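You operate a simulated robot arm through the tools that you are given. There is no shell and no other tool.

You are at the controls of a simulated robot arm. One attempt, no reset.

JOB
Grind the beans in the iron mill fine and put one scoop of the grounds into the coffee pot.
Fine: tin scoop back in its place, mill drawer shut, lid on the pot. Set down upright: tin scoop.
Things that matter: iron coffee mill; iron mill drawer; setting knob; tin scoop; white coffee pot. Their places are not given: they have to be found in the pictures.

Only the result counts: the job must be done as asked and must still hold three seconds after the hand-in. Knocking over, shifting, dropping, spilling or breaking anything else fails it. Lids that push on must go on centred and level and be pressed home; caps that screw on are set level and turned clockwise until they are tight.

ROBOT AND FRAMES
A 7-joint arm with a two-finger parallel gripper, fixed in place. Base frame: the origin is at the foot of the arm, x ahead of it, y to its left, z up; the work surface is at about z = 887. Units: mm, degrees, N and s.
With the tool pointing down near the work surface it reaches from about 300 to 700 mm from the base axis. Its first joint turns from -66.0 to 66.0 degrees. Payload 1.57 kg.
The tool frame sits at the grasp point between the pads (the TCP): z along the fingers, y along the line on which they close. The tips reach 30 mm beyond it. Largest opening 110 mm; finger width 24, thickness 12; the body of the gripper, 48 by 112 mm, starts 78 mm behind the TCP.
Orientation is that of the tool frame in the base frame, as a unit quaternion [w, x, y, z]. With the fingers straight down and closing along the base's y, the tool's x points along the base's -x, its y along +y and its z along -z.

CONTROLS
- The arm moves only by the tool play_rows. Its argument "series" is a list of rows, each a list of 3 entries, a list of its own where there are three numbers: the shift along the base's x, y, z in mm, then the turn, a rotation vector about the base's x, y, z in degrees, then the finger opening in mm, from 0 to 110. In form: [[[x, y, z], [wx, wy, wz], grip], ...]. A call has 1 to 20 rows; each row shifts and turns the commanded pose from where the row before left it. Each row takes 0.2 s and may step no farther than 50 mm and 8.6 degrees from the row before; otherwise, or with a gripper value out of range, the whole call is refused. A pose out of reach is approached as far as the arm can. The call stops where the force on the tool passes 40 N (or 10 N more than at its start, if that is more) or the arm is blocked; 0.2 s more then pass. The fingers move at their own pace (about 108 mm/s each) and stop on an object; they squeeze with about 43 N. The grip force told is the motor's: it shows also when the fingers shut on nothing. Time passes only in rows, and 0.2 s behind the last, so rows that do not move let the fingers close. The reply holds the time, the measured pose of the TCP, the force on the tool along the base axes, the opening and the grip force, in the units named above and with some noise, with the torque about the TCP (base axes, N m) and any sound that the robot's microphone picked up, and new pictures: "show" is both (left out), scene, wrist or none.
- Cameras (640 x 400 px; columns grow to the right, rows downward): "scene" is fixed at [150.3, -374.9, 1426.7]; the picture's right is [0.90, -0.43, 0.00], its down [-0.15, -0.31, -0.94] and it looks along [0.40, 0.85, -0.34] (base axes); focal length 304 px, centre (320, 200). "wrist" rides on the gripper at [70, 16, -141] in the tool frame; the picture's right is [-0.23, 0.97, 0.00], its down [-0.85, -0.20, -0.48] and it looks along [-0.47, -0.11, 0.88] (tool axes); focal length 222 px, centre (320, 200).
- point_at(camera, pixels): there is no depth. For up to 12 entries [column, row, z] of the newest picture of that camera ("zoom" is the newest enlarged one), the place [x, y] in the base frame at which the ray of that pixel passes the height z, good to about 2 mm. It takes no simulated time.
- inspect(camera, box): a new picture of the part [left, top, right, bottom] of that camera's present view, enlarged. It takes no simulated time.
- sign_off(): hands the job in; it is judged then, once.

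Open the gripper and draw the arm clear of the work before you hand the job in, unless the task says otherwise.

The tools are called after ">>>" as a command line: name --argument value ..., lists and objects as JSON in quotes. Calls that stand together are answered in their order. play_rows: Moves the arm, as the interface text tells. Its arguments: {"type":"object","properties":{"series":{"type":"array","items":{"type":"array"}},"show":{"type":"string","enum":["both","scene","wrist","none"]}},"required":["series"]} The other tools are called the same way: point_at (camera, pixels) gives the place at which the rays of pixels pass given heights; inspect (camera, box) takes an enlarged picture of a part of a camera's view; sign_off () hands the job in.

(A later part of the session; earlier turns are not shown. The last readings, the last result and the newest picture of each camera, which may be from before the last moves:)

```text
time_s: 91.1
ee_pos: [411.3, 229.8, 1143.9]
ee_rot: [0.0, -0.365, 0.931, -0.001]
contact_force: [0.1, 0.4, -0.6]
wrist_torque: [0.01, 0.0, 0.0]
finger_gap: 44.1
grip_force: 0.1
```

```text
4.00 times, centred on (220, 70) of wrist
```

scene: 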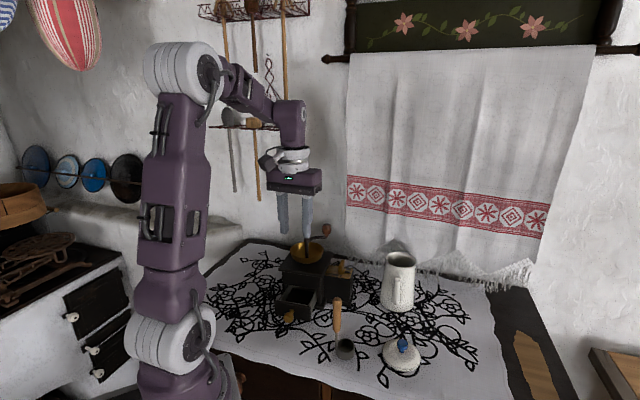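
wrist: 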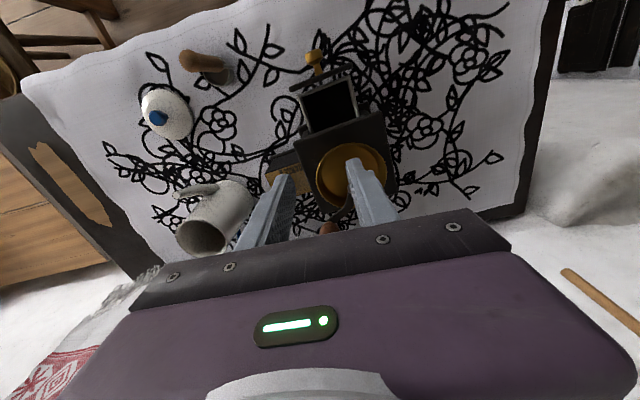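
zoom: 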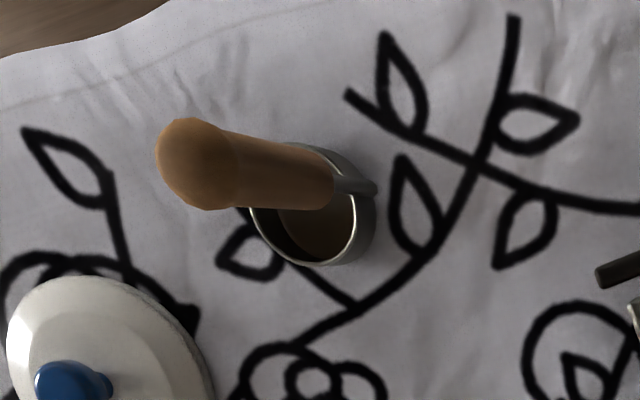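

Scoop starting place: cup centre (416,55.5), handle axis (402,72), handle top z≈1024. I'll open the drawer a bit further first: go back over the knob (≈(330,173)) vertically.

>>> play_rows --series '[[[-27, -19, 0], [0, 0, 0], 44], [[-27, -19, 0], [0, 0, 0], 44], [[-27.3, -18.3, 0], [0, 0, 0], 44], [[0, 0, -45], [0, 0, 0], 44], [[0, 0, -45], [0, 0, 0], 44], [[0, 0, -45], [0, 0, 0], 44], [[0, 0, -40], [0, 0, 0], 44], [[0, 0, 0], [0, 0, 0], 44]]'

>>> inspect --camera "wrist" --box '[240, 100, 440, 240]'

```text
time_s: 92.9
ee_pos: [330.1, 173.8, 968.1]
ee_rot: [-0.001, -0.366, 0.931, -0.001]
contact_force: [0.4, 0.5, -0.6]
wrist_torque: [-0.01, 0.0, 0.01]
finger_gap: 44.2
grip_force: 0.0
```

scene: 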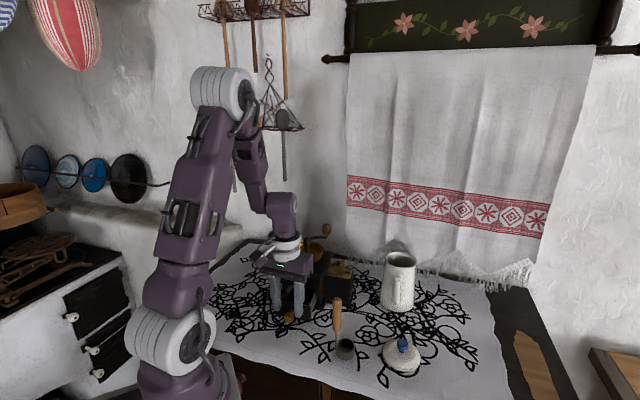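
wrist: 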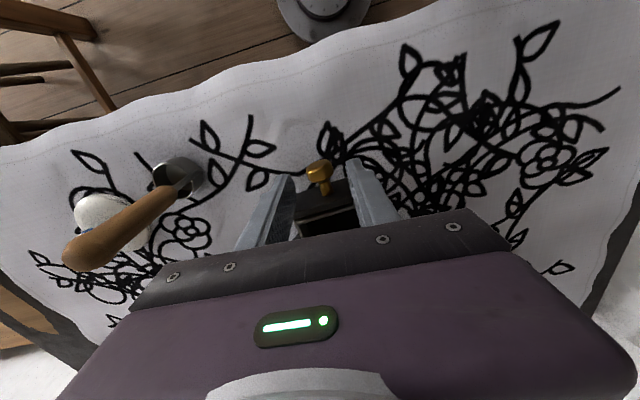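

```text
2.86 times, centred on (340, 170) of wrist
```

zoom: 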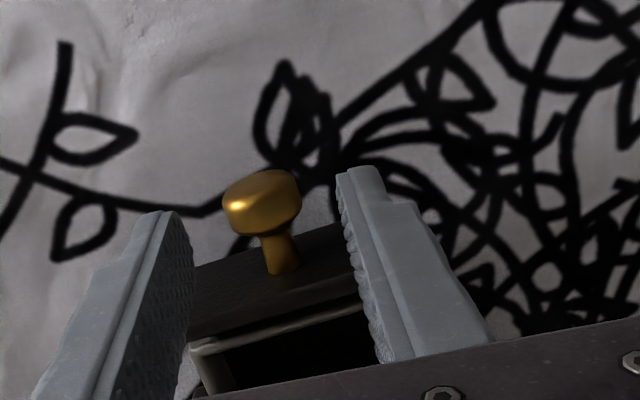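

>>> point_at --camera "zoom" --pixels '[[262, 203, 926], [262, 203, 922]]'

```text
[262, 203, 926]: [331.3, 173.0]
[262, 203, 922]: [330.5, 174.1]
```

Centred. I descend 28 mm, close, and pull 12 mm further in small steps, watching the force for a stop.

>>> play_rows --series '[[[0, 0, -28], [0, 0, 0], 44], [[0, 0, 0], [0, 0, 0], 0], [[0, 0, 0], [0, 0, 0], 0], [[0, 0, 0], [0, 0, 0], 0], [[-2, -2.23, 0], [0, 0, 0], 0], [[-2, -2.23, 0], [0, 0, 0], 0], [[-2, -2.23, 0], [0, 0, 0], 0], [[-2, -2.23, 0], [0, 0, 0], 0]]' --show "scene"

>>> inspect --camera "scene" --box '[240, 210, 380, 330]'

```text
time_s: 94.7
ee_pos: [322.2, 164.1, 940.2]
ee_rot: [0.0, -0.365, 0.931, -0.001]
contact_force: [12.4, -5.7, 15.4]
wrist_torque: [-0.48, 0.09, 0.19]
finger_gap: 24.2
grip_force: 36.6
```

scene: 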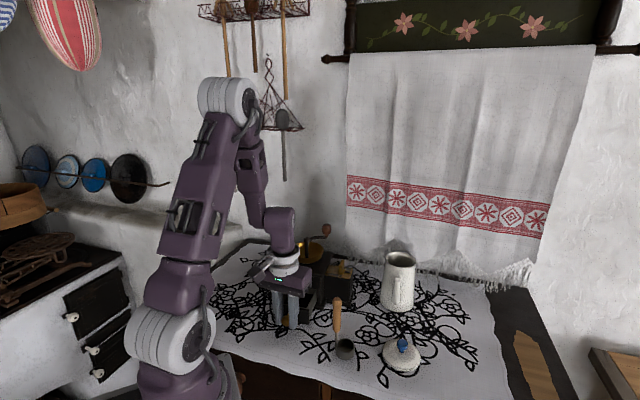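

```text
3.33 times, centred on (310, 270) of scene
```

zoom: 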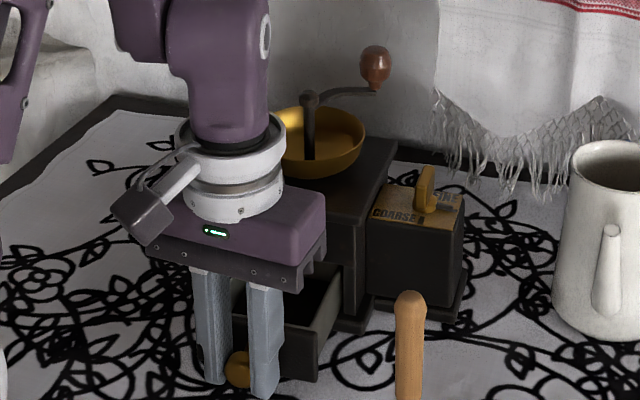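

Opened to ≈72 mm without a stop; that's enough. I release, lift, and look again.

>>> play_rows --series '[[[0, 0, 0], [0, 0, 0], 44], [[0, 0, 0], [0, 0, 0], 44], [[0, 0, 40], [0, 0, 0], 44], [[0, 0, 45], [0, 0, 0], 44], [[0, 0, 45], [0, 0, 0], 44], [[20, 10, 45], [0, 0, 0], 44], [[25, 15, 30], [0, 0, 0], 44], [[25, 20, 0], [0, 0, 0], 44], [[0, 0, 0], [0, 0, 0], 44]]'

>>> inspect --camera "wrist" --box '[260, 30, 380, 130]'

>>> inspect --camera "scene" --box '[265, 260, 335, 325]'

```text
refused: row 6 steps farther than a row can; nothing moved
```

```text
4.00 times, centred on (320, 80) of wrist
```

zoom: 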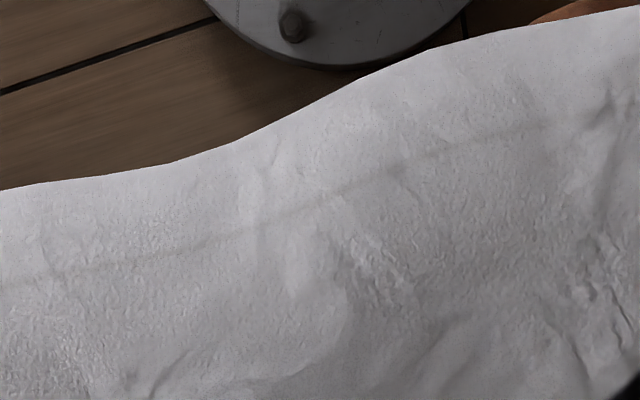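

```text
6.15 times, centred on (300, 292) of scene
```

zoom: 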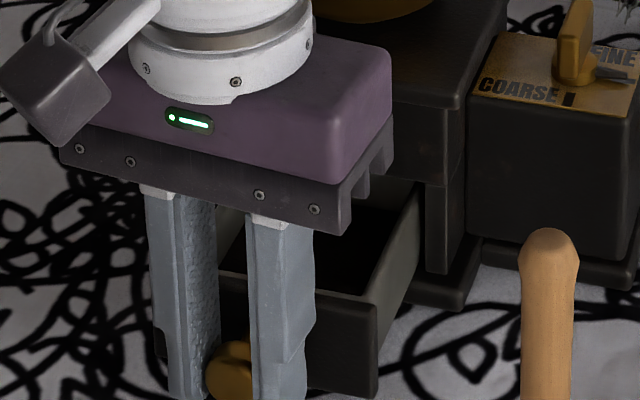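

One row was a hair too long; I resend the release-and-lift with smaller steps.

>>> play_rows --series '[[[0, 0, 0], [0, 0, 0], 44], [[0, 0, 0], [0, 0, 0], 44], [[0, 0, 40], [0, 0, 0], 44], [[0, 0, 45], [0, 0, 0], 44], [[0, 0, 45], [0, 0, 0], 44], [[20, 10, 40], [0, 0, 0], 44], [[25, 15, 30], [0, 0, 0], 44], [[25, 20, 0], [0, 0, 0], 44], [[0, 0, 0], [0, 0, 0], 44]]'

>>> inspect --camera "wrist" --box '[260, 30, 380, 130]'

>>> inspect --camera "scene" --box '[265, 260, 335, 325]'

```text
time_s: 96.7
ee_pos: [393.5, 210.2, 1140.7]
ee_rot: [0.0, -0.366, 0.931, -0.001]
contact_force: [-0.8, -0.5, -0.3]
wrist_torque: [-0.01, -0.03, 0.01]
finger_gap: 43.9
grip_force: 0.1
```

scene: 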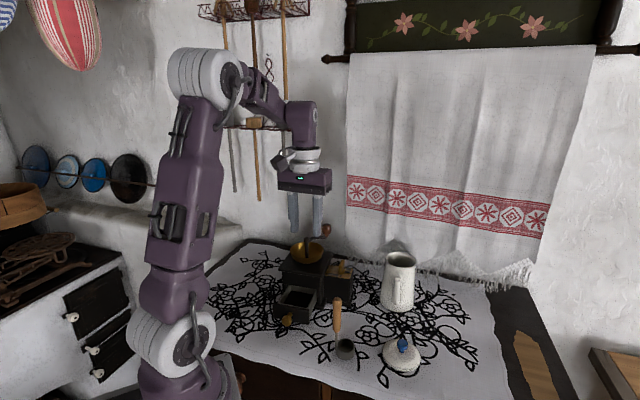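
wrist: 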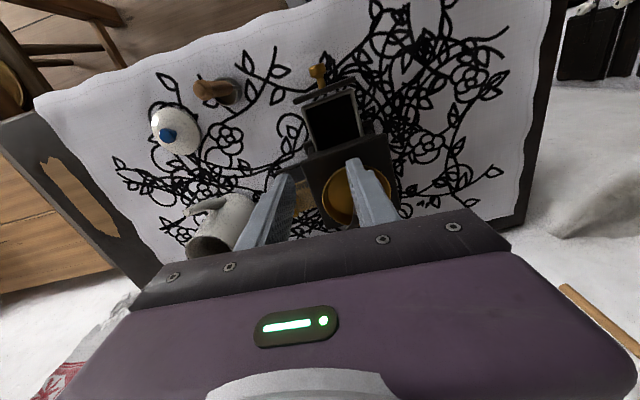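

```text
4.00 times, centred on (320, 80) of wrist
```

zoom: 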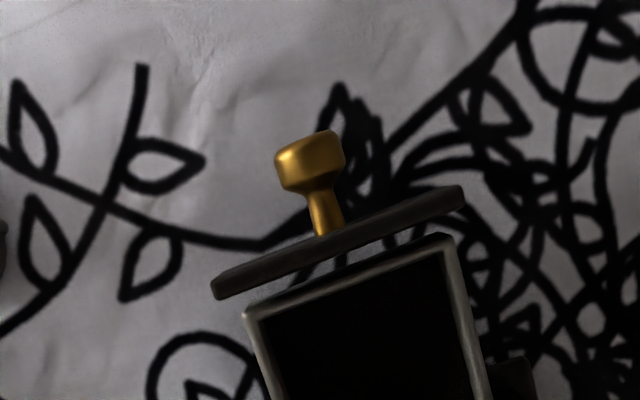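

```text
6.15 times, centred on (300, 292) of scene
```

zoom: 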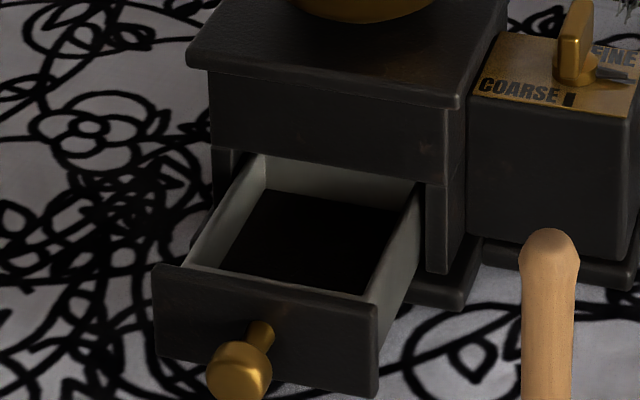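

>>> point_at --camera "zoom" --pixels '[[262, 158, 936], [194, 263, 936], [268, 191, 910], [268, 191, 920], [224, 264, 910], [224, 264, 920], [416, 188, 936], [368, 294, 936], [398, 207, 915], [360, 288, 915], [158, 266, 948], [375, 304, 948]]'

>>> point_at --camera "wrist" --pixels '[[302.5, 110, 936], [350.5, 91, 936], [302.5, 110, 940], [350.5, 91, 940], [318, 73, 926], [293, 102.5, 948], [355, 78.5, 948]]'

```text
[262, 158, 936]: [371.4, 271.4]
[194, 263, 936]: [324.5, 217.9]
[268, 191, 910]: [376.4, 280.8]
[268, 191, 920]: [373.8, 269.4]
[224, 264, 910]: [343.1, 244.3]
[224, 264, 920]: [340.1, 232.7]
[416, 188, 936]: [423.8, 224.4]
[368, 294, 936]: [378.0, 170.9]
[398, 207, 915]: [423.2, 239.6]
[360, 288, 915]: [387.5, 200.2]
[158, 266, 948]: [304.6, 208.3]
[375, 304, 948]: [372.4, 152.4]
```

```text
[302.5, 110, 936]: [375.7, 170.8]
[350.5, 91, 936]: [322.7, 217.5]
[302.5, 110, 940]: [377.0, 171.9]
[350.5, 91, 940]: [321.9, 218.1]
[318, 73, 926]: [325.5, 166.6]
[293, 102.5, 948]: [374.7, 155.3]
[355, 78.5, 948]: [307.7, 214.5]
```

Bin rim z≈936, grounds level ≈917, bin 71×75 mm, front inner corners (323.5,217.7) and (376.8,170.8). Next I move above the scoop with yaw −50° (closing across its handle) for a close look.

>>> play_rows --series '[[[0.7, -11.5, 0], [0, 0, -7.75], 44], [[0.7, -11.5, 0], [0, 0, -7.75], 44], [[0.7, -11.5, 0], [0, 0, -7.75], 44], [[0.7, -11.5, 0], [0, 0, -7.75], 44], [[0.7, -11.5, 0], [0, 0, -7.75], 44], [[0.7, -11.5, 0], [0, 0, -7.75], 44], [[0.7, -11.5, 0], [0, 0, -7.75], 44], [[0.7, -11.5, 0], [0, 0, -7.75], 44], [[0.7, -11.5, 0], [0, 0, -7.75], 44], [[0.7, -11.5, 0], [0, 0, -7.75], 44], [[0.7, -11.5, 0], [0, 0, -7.75], 44], [[0.7, -11.5, 0], [0, 0, -7.75], 44], [[0, 0, 0], [0, 0, 0], 44]]'

>>> inspect --camera "wrist" --box '[240, 60, 440, 220]'

```text
time_s: 99.5
ee_pos: [400.4, 72.8, 1138.9]
ee_rot: [-0.001, 0.423, 0.906, 0.0]
contact_force: [-0.6, 0.3, -0.2]
wrist_torque: [0.03, -0.03, 0.01]
finger_gap: 44.0
grip_force: 0.1
```

scene: 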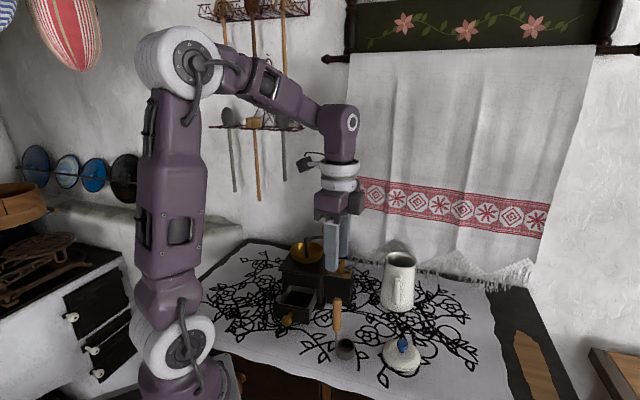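
wrist: 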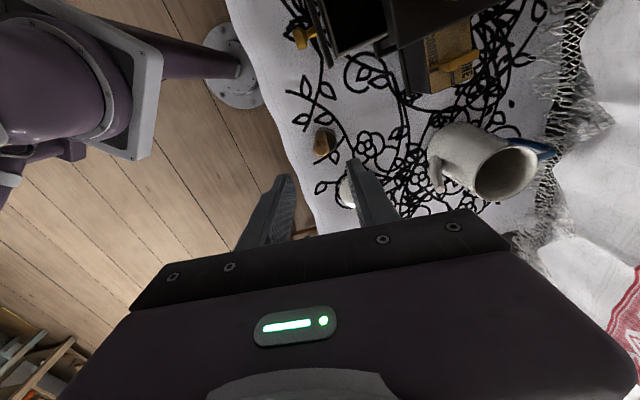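

```text
2.50 times, centred on (340, 140) of wrist
```

zoom: 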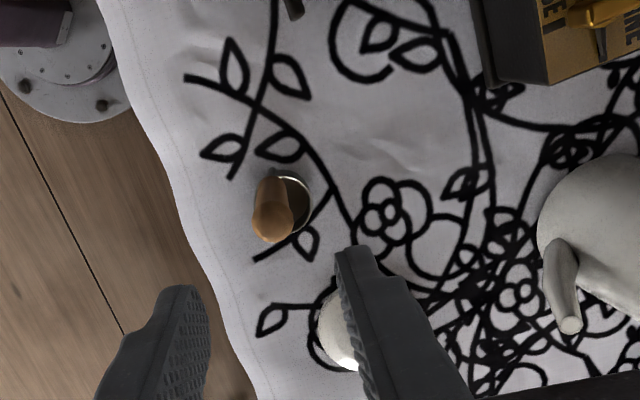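

>>> point_at --camera "wrist" --pixels '[[321.2, 149, 1015], [321.2, 149, 1022], [327, 140, 912]]'

>>> inspect --camera "wrist" --box '[290, 110, 360, 170]'

```text
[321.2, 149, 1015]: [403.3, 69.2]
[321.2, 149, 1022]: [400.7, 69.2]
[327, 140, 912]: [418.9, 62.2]
```

```text
6.67 times, centred on (325, 140) of wrist
```

zoom: 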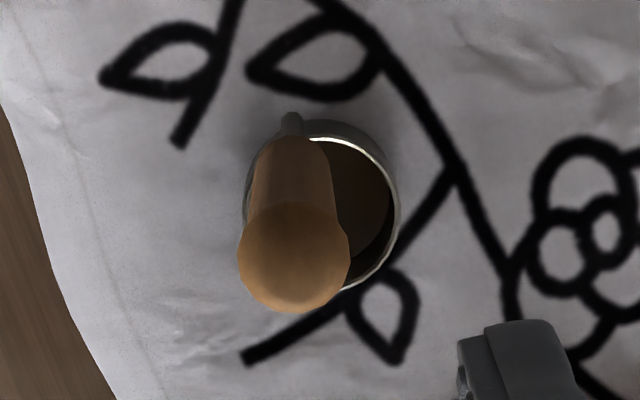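

>>> point_at --camera "wrist" --pixels '[[320.5, 128.3, 912], [320.5, 128.3, 900], [325.4, 141.5, 912], [321, 148.2, 1020], [336.5, 141, 912], [326, 130, 912], [329, 153.5, 912]]'

```text
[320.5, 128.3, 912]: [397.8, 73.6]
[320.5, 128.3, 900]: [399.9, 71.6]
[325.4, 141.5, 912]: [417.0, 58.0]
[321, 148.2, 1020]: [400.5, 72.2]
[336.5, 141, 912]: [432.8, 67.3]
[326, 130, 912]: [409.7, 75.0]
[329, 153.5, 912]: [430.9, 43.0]
```

Handle axis ≈ (400.5,72), cup offset toward ≈ −45°. I yaw to −45° and lean the hand 35° (body toward 135°) while still high, then check.

>>> play_rows --series '[[[0, -0.6, 0], [0, 0, 5], 44], [[0, 0, 0], [-4.95, -4.95, 0], 44], [[0, 0, 0], [-4.95, -4.95, 0], 44], [[0, 0, 0], [-4.95, -4.95, 0], 44], [[0, 0, -20], [-4.95, -4.95, 0], 44], [[0, 0, -30], [-4.95, -4.95, 0], 44], [[0, 0, 0], [0, 0, 0], 44]]'

>>> inspect --camera "scene" --box '[260, 200, 420, 370]'

```text
time_s: 101.1
ee_pos: [399.2, 72.9, 1090.5]
ee_rot: [0.277, 0.365, 0.881, -0.115]
contact_force: [-0.6, 0.1, 0.2]
wrist_torque: [0.01, 0.01, 0.04]
finger_gap: 43.9
grip_force: 0.0
```

scene: 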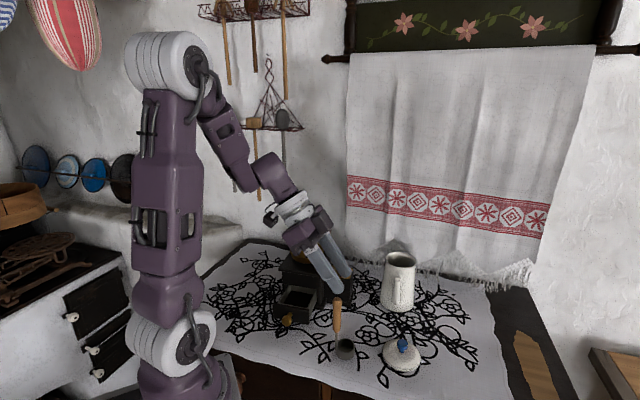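
wrist: 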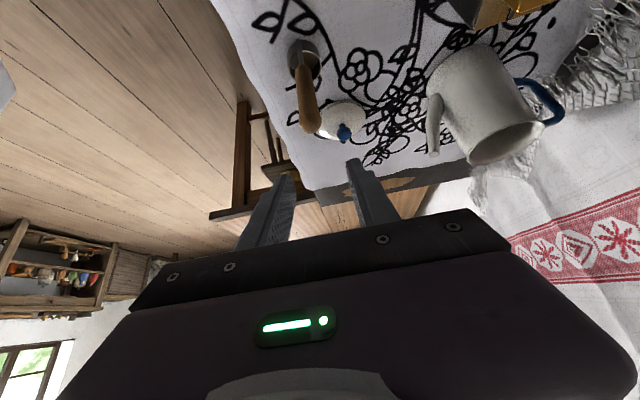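

```text
2.35 times, centred on (340, 285) of scene
```

zoom: 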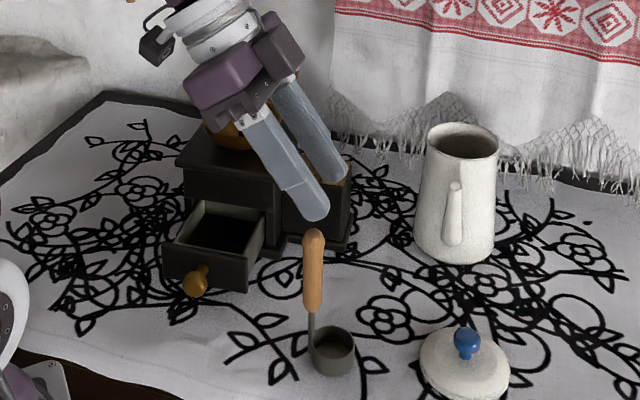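

The pose is reachable and well lined up in the scene. I descend around the handle to z≈1006.

>>> play_rows --series '[[[1.3, -0.9, -30], [0, 0, 0], 44], [[0, 0, -30], [0, 0, 0], 44], [[0, 0, -24], [0, 0, 0], 44], [[0, 0, 0], [0, 0, 0], 44]]'

>>> inspect --camera "scene" --box '[290, 250, 390, 370]'

>>> inspect --camera "wrist" --box '[220, 80, 420, 240]'

```text
time_s: 102.1
ee_pos: [402.2, 73.3, 1016.7]
ee_rot: [0.268, 0.367, 0.883, -0.119]
contact_force: [-0.3, -0.4, -0.3]
wrist_torque: [0.02, 0.01, -0.01]
finger_gap: 43.7
grip_force: 0.0
out of reach, approached as far as the arm can: row 3
```

scene: 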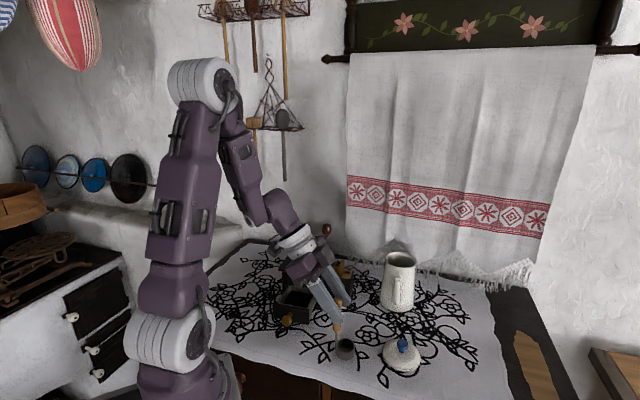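
wrist: 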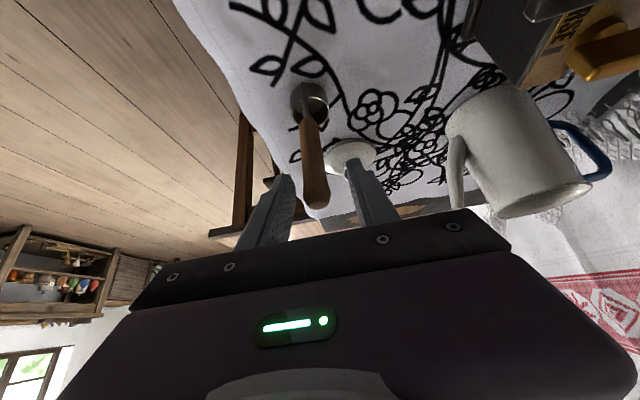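

```text
3.33 times, centred on (340, 310) of scene
```

zoom: 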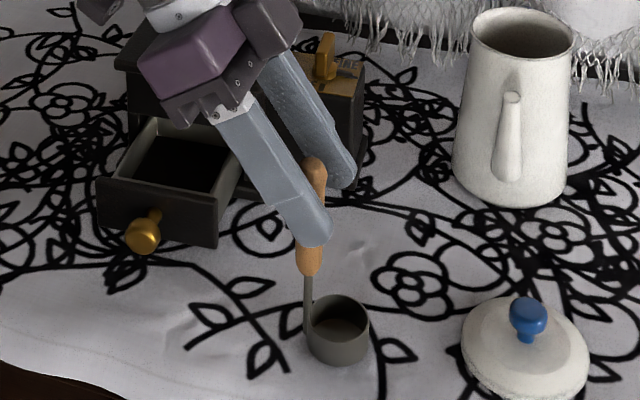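

```text
2.50 times, centred on (320, 160) of wrist
```

zoom: 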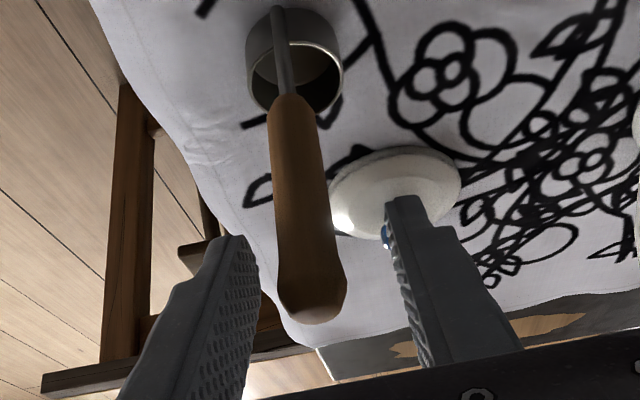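

The 35° lean is just out of reach at z 1006 (arm stopped at 1016.7). I reduce the lean by 9° and raise the command slightly so the pose is fully reachable.

>>> play_rows --series '[[[0, 0, 3], [3.2, 3.2, 0], 44], [[0, 0, 0], [3.2, 3.2, 0], 44], [[0, 0, 0], [0, 0, 0], 44]]'

>>> inspect --camera "wrist" --box '[220, 80, 420, 240]'

```text
time_s: 102.9
ee_pos: [404.2, 74.2, 1018.9]
ee_rot: [0.206, 0.375, 0.9, -0.085]
contact_force: [-0.7, -0.2, -0.2]
wrist_torque: [0.01, -0.01, -0.04]
finger_gap: 43.9
grip_force: 0.1
```

scene: 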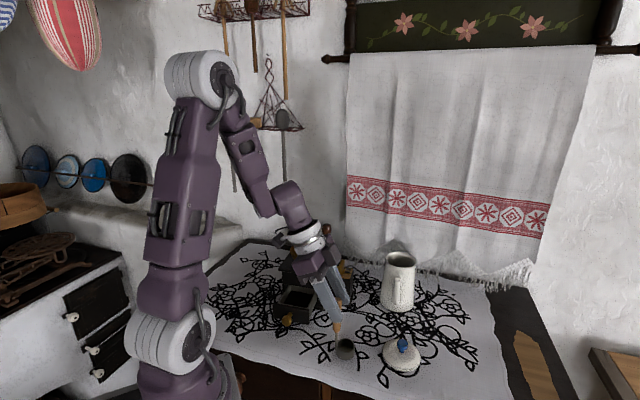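
wrist: 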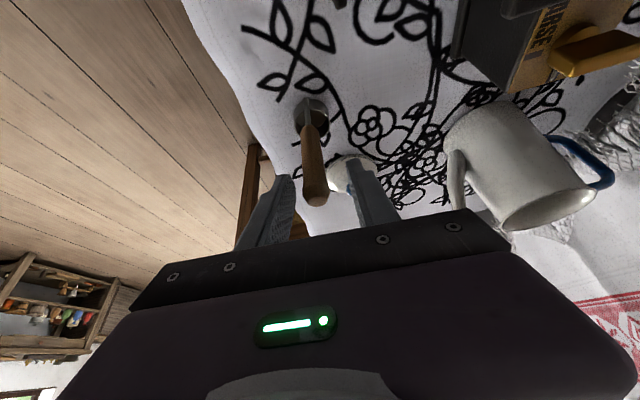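

```text
2.50 times, centred on (320, 160) of wrist
```

zoom: 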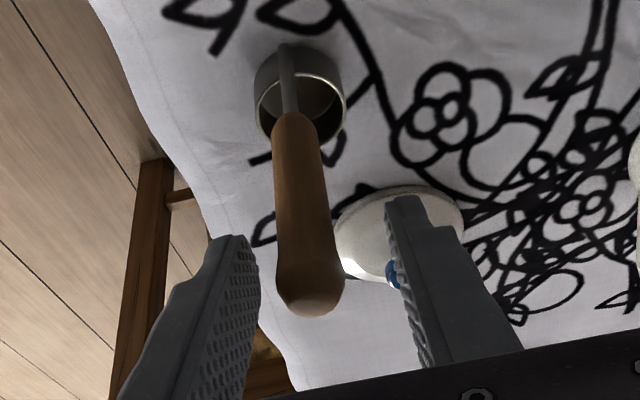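

Now I nudge to the handle axis (−3.5,−2) and down 8 mm to see whether the arm follows.

>>> play_rows --series '[[[-3.5, -2, -8], [0, 0, 0], 44], [[0, 0, 0], [0, 0, 0], 44]]'

>>> inspect --camera "wrist" --box '[220, 80, 420, 240]'

>>> inspect --camera "scene" --box '[290, 250, 390, 370]'

```text
time_s: 103.5
ee_pos: [399.8, 70.7, 1011.2]
ee_rot: [0.207, 0.375, 0.9, -0.086]
contact_force: [0.2, 0.0, -0.1]
wrist_torque: [-0.02, 0.03, -0.02]
finger_gap: 44.0
grip_force: 0.0
```

scene: 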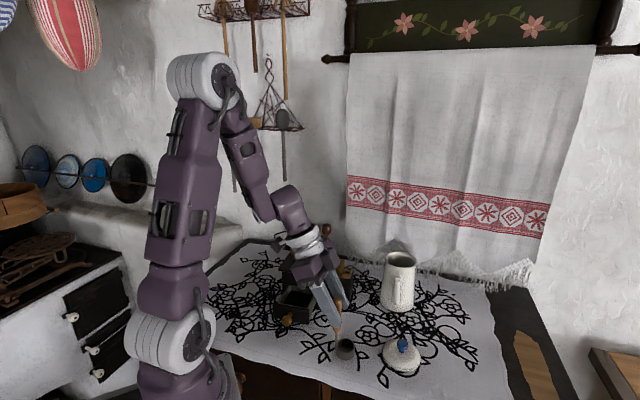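
wrist: 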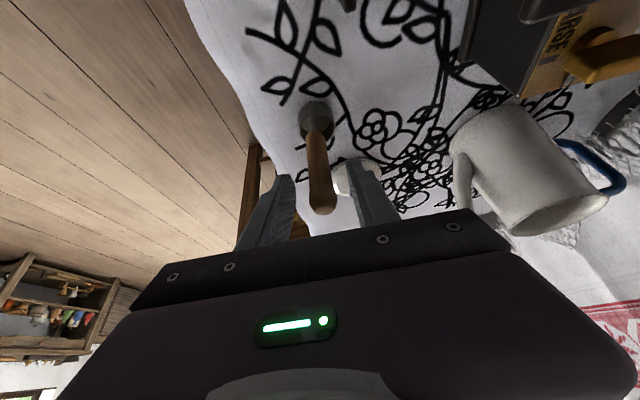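

```text
2.50 times, centred on (320, 160) of wrist
```

zoom: 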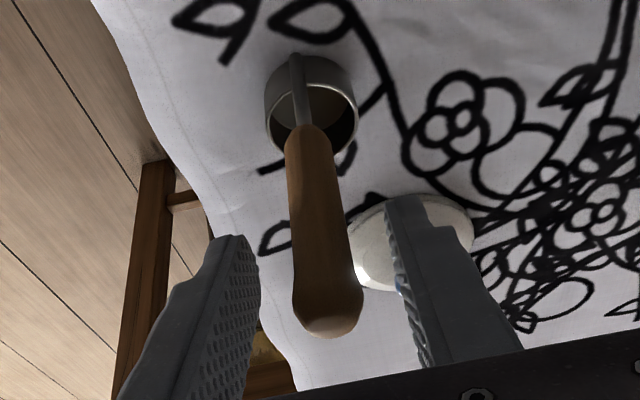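

```text
3.33 times, centred on (340, 310) of scene
```

zoom: 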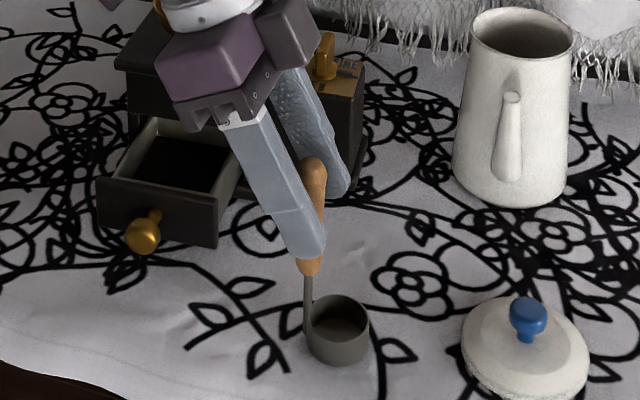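

The handle is centred between the fingers. I close on it and read the pose (this is the put-back reference).

>>> play_rows --series '[[[0, 0, 0], [0, 0, 0], 0], [[0, 0, 0], [0, 0, 0], 0], [[0, 0, 0], [0, 0, 0], 0]]'

>>> inspect --camera "scene" --box '[290, 250, 390, 370]'

```text
time_s: 104.3
ee_pos: [400.2, 71.0, 1010.8]
ee_rot: [0.206, 0.375, 0.9, -0.087]
contact_force: [0.1, -0.4, 0.4]
wrist_torque: [-0.03, 0.01, 0.01]
finger_gap: 16.8
grip_force: 32.0
```

scene: 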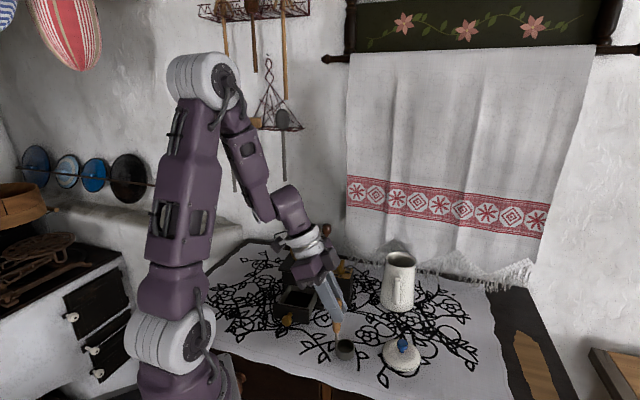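
wrist: 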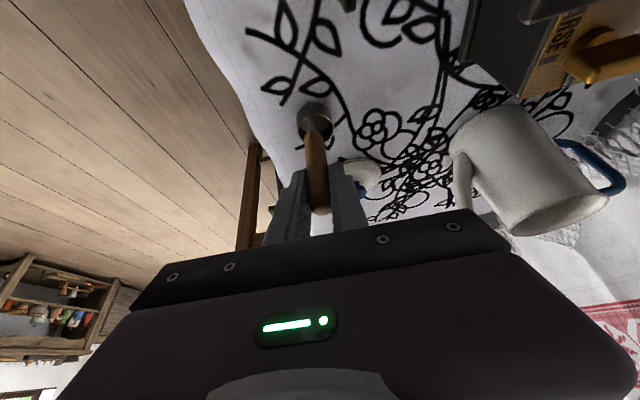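

```text
3.33 times, centred on (340, 310) of scene
```

zoom: 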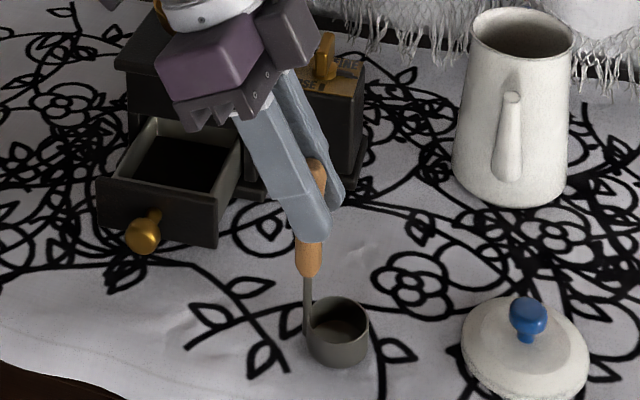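

Scoop held (gap 16.8). Reference pose: TCP (400.2,71.0,1010.8). I lift 50 mm, yaw +3.5° to match the drawer, and check the scoop stays vertical.

>>> play_rows --series '[[[0, 0, 15], [0, 0, 0], 0], [[0, 0, 20], [0, 0, 0], 0], [[0, 0, 15], [0, 0, 3.5], 0], [[0, 0, 0], [0, 0, 0], 0]]'

>>> inspect --camera "scene" --box '[290, 230, 390, 370]'

```text
time_s: 105.3
ee_pos: [399.9, 71.7, 1062.2]
ee_rot: [0.208, 0.345, 0.912, -0.079]
contact_force: [0.3, -0.3, -1.5]
wrist_torque: [0.02, 0.03, 0.01]
finger_gap: 16.7
grip_force: 32.4
```

scene: 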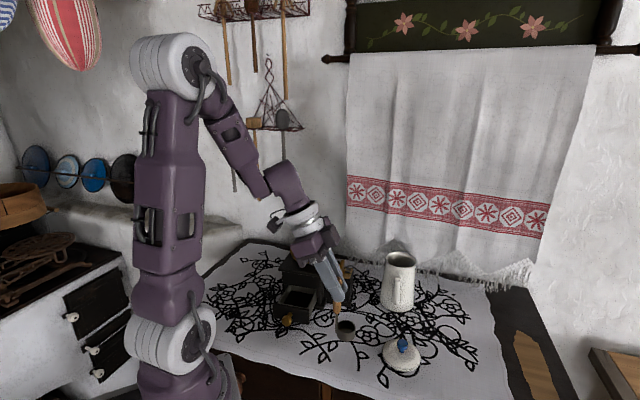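
wrist: 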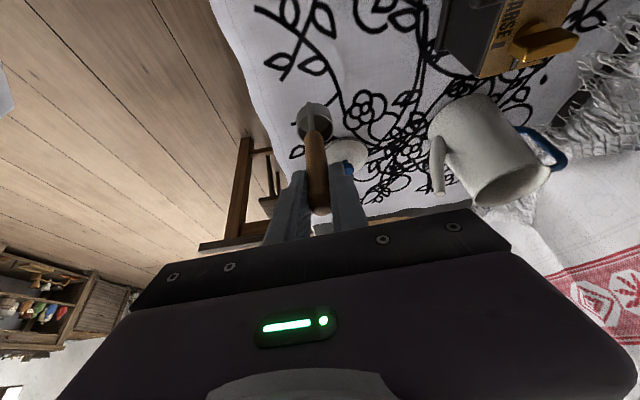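

```text
2.86 times, centred on (340, 300) of scene
```

zoom: 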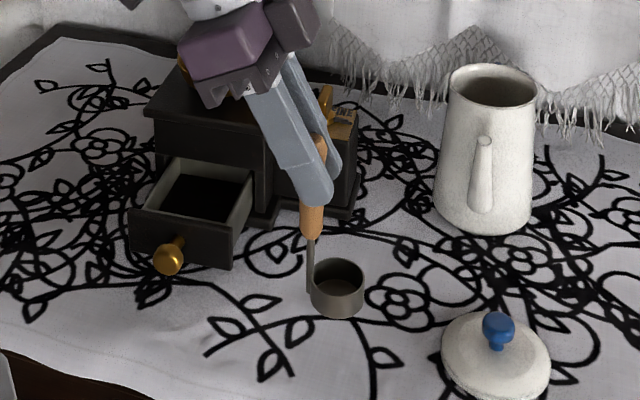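

Scoop hangs upright. I now tilt it toward −41.5° by 40° in the free space in front of the drawer.

>>> play_rows --series '[[[0, 0, 0], [5.29, 6.0, 0], 0], [[0, 0, 0], [5.29, 6.0, 0], 0], [[0, 0, 0], [5.29, 6.0, 0], 0], [[0, 0, 0], [5.29, 6.0, 0], 0], [[0, 0, 0], [5.29, 6.0, 0], 0]]'

>>> inspect --camera "scene" --box '[270, 220, 390, 370]'

```text
time_s: 106.5
ee_pos: [398.9, 71.5, 1061.2]
ee_rot: [-0.117, 0.352, 0.928, 0.043]
contact_force: [-0.7, 0.4, -1.2]
wrist_torque: [-0.03, -0.02, 0.0]
finger_gap: 16.8
grip_force: 31.5
```

scene: 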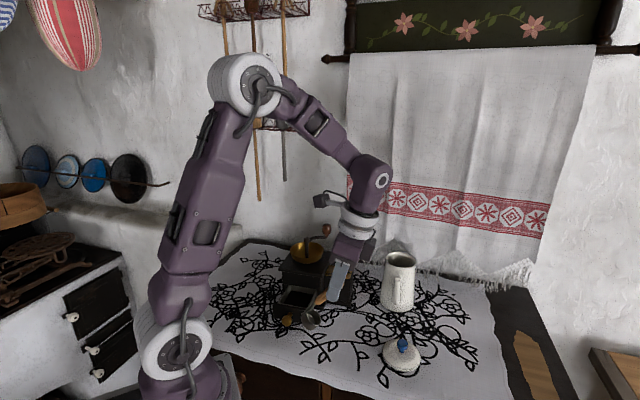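
wrist: 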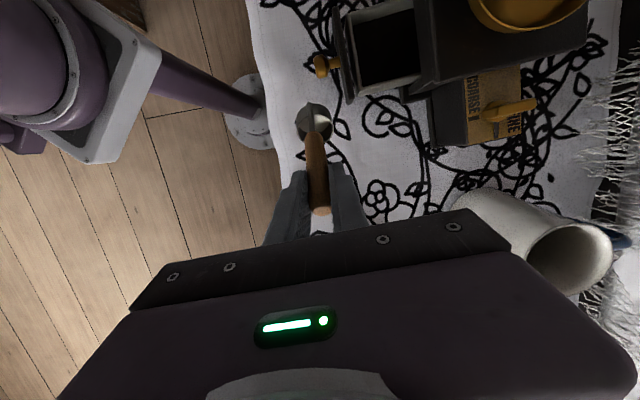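

```text
2.67 times, centred on (330, 295) of scene
```

zoom: 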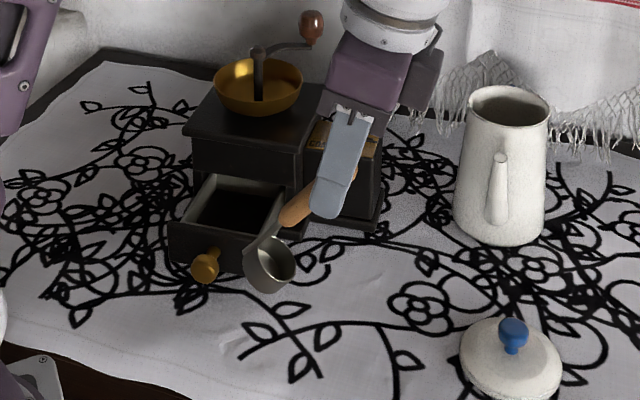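

Good. I tilt 40° more (to 80°).

>>> play_rows --series '[[[0, 0, 0], [5.29, 6.0, 0], 0], [[0, 0, 0], [5.29, 6.0, 0], 0], [[0, 0, 0], [5.29, 6.0, 0], 0], [[0, 0, 0], [5.29, 6.0, 0], 0], [[0, 0, 0], [5.29, 6.0, 0], 0], [[0, 0, 0], [0, 0, 0], 0]]'

>>> inspect --camera "scene" --box '[270, 220, 390, 370]'

>>> inspect --camera "wrist" --box '[240, 40, 440, 220]'

```text
time_s: 107.9
ee_pos: [399.9, 72.1, 1060.5]
ee_rot: [-0.427, 0.316, 0.832, 0.16]
contact_force: [-0.7, -0.4, -1.0]
wrist_torque: [-0.06, -0.06, 0.0]
finger_gap: 16.8
grip_force: 31.7
```

scene: 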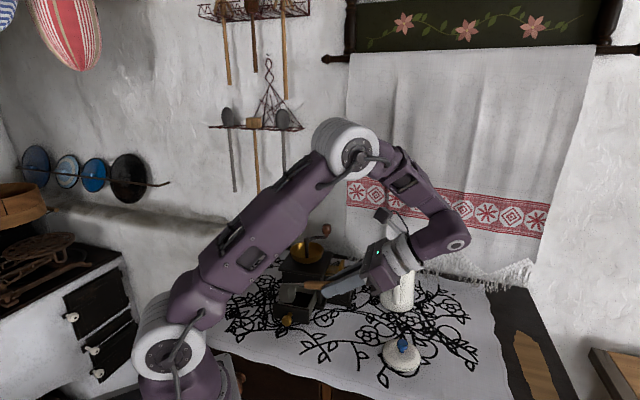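
wrist: 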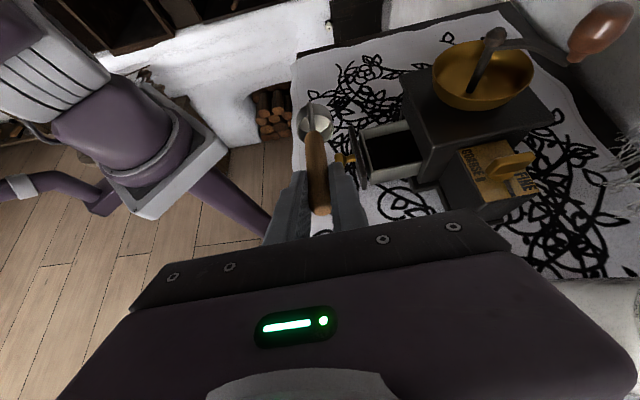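

```text
2.67 times, centred on (330, 295) of scene
```

zoom: 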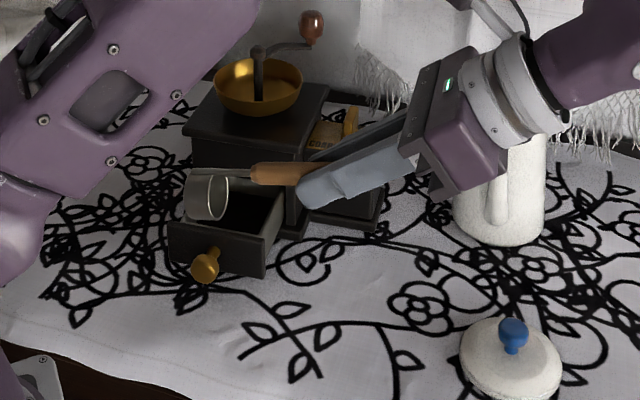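

```text
2.22 times, centred on (340, 130) of wrist
```

zoom: 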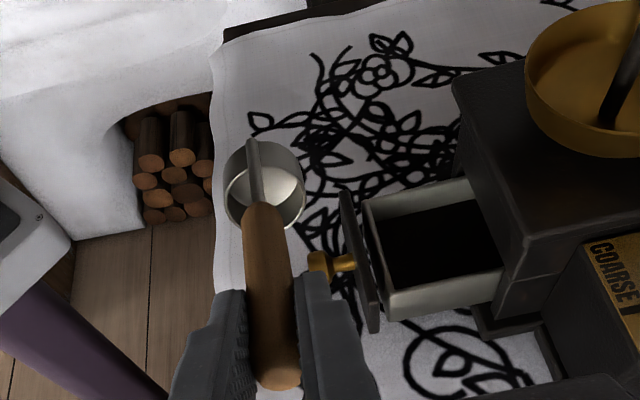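

The scoop is lying at ~80°, mouth toward −41.5°. I move it over the bin's centre line (TCP to ≈(429.6,155.5)), still high.

>>> play_rows --series '[[[10, 28, 0], [0, 0, 0], 0], [[10, 28, 0], [0, 0, 0], 0], [[9.7, 27.4, 0], [0, 0, 0], 0], [[0, 0, 0], [0, 0, 0], 0]]'

>>> inspect --camera "scene" --box '[260, 230, 380, 330]'

>>> inspect --camera "wrist" --box '[240, 40, 440, 220]'

```text
time_s: 108.9
ee_pos: [430.0, 155.5, 1059.0]
ee_rot: [-0.426, 0.316, 0.833, 0.159]
contact_force: [-1.4, 0.0, 0.1]
wrist_torque: [-0.06, -0.07, 0.0]
finger_gap: 16.2
grip_force: 31.9
```

scene: 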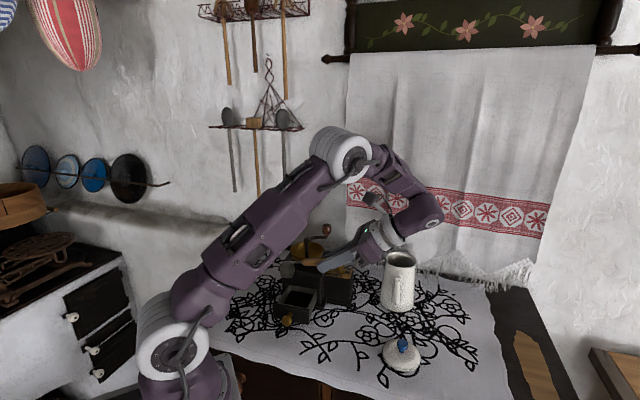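
wrist: 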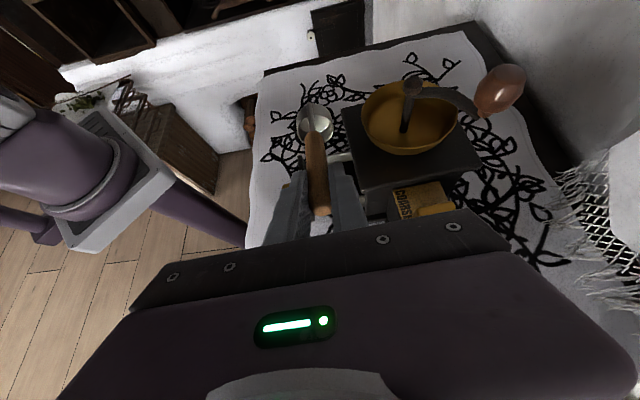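

```text
4.00 times, centred on (320, 280) of scene
```

zoom: 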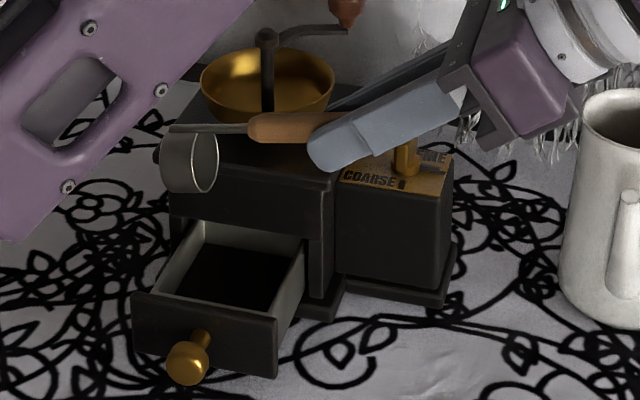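

```text
2.22 times, centred on (340, 130) of wrist
```

zoom: 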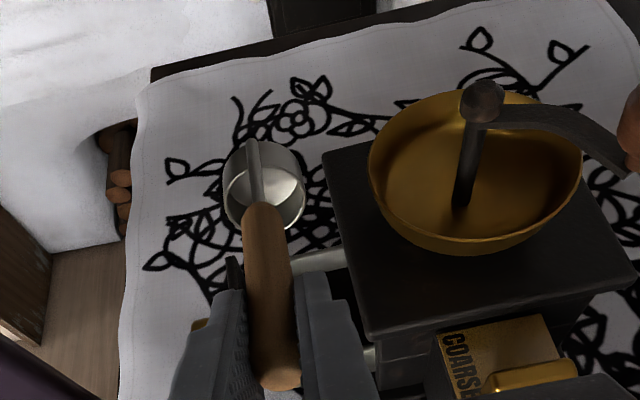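

Before lowering I verify the lid's front edge position relative to the fingers.

>>> point_at --camera "wrist" --pixels '[[340.9, 108.4, 1005], [340.9, 108.4, 1012], [363.4, 190.8, 1005], [363.4, 190.8, 1012]]'

>>> point_at --camera "scene" --pixels '[[279, 269, 1005], [279, 269, 1012], [324, 281.5, 1005], [324, 281.5, 1012]]'

```text
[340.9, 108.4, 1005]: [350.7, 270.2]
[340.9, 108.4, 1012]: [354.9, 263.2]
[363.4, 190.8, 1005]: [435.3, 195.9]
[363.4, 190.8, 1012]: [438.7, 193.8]
```

```text
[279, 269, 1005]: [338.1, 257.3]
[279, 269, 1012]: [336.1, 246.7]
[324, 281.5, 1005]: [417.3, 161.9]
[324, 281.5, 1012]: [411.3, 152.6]
```

>>> point_at --camera "scene" --pixels '[[278.8, 269.5, 990], [278.8, 269.5, 1000], [322, 275.5, 990], [322, 275.5, 1000], [322, 275.5, 1010]]'

>>> point_at --camera "wrist" --pixels '[[340.9, 108.4, 990], [340.9, 108.4, 1000], [363.4, 190.8, 990], [363.4, 190.8, 1000], [363.4, 190.8, 1010]]'

>>> inspect --camera "scene" --box '[300, 250, 350, 300]'

```text
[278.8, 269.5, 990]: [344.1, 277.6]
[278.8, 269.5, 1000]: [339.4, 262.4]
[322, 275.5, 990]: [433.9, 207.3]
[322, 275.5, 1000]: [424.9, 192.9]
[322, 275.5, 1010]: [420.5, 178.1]
```

```text
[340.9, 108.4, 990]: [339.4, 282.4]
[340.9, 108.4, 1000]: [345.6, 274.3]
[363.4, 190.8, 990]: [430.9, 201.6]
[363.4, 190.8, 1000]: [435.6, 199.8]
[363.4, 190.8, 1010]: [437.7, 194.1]
```

```text
8.00 times, centred on (325, 275) of scene
```

zoom: 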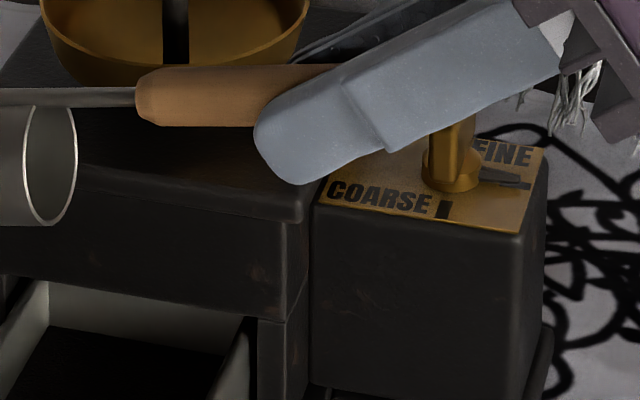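

Lid top is actually z≈990 with its front edge ≈60 mm from the bin's front wall, so there is ample room. I shift 4.5 mm inward and lower to just above the grounds.

>>> play_rows --series '[[[3, 3.4, -25], [0, 0, 0], 0], [[0, 0, -25], [0, 0, 0], 0], [[0, 0, -20], [0, 0, 0], 0], [[0, 0, 0], [0, 0, 0], 0]]'

>>> inspect --camera "scene" --box '[260, 230, 380, 330]'

>>> inspect --camera "wrist" --box '[240, 40, 440, 220]'

```text
time_s: 109.9
ee_pos: [431.8, 158.4, 990.4]
ee_rot: [-0.426, 0.316, 0.833, 0.159]
contact_force: [-0.5, -0.5, -1.5]
wrist_torque: [-0.02, -0.06, 0.02]
finger_gap: 16.3
grip_force: 31.8
```

scene: 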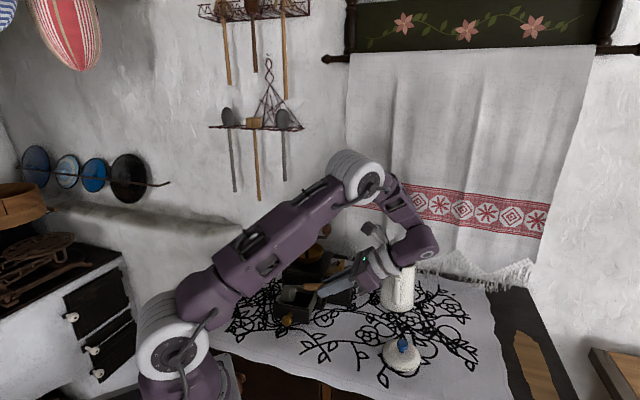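
wrist: 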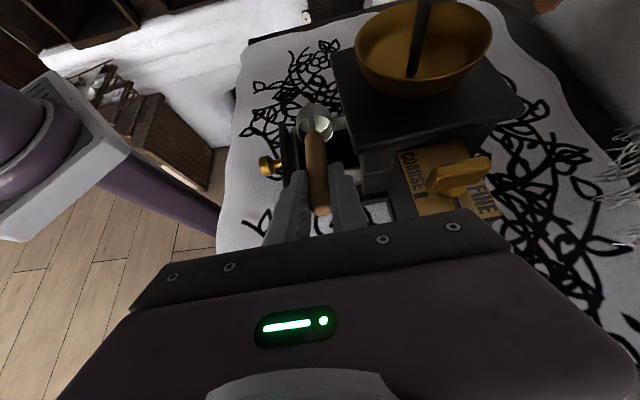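

```text
4.00 times, centred on (320, 280) of scene
```

zoom: 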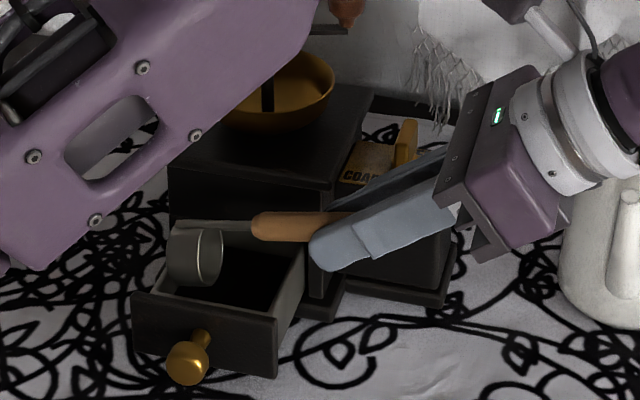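

```text
2.22 times, centred on (340, 130) of wrist
```

zoom: 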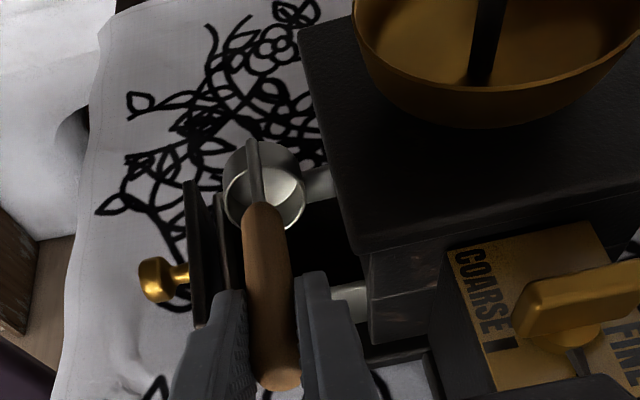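

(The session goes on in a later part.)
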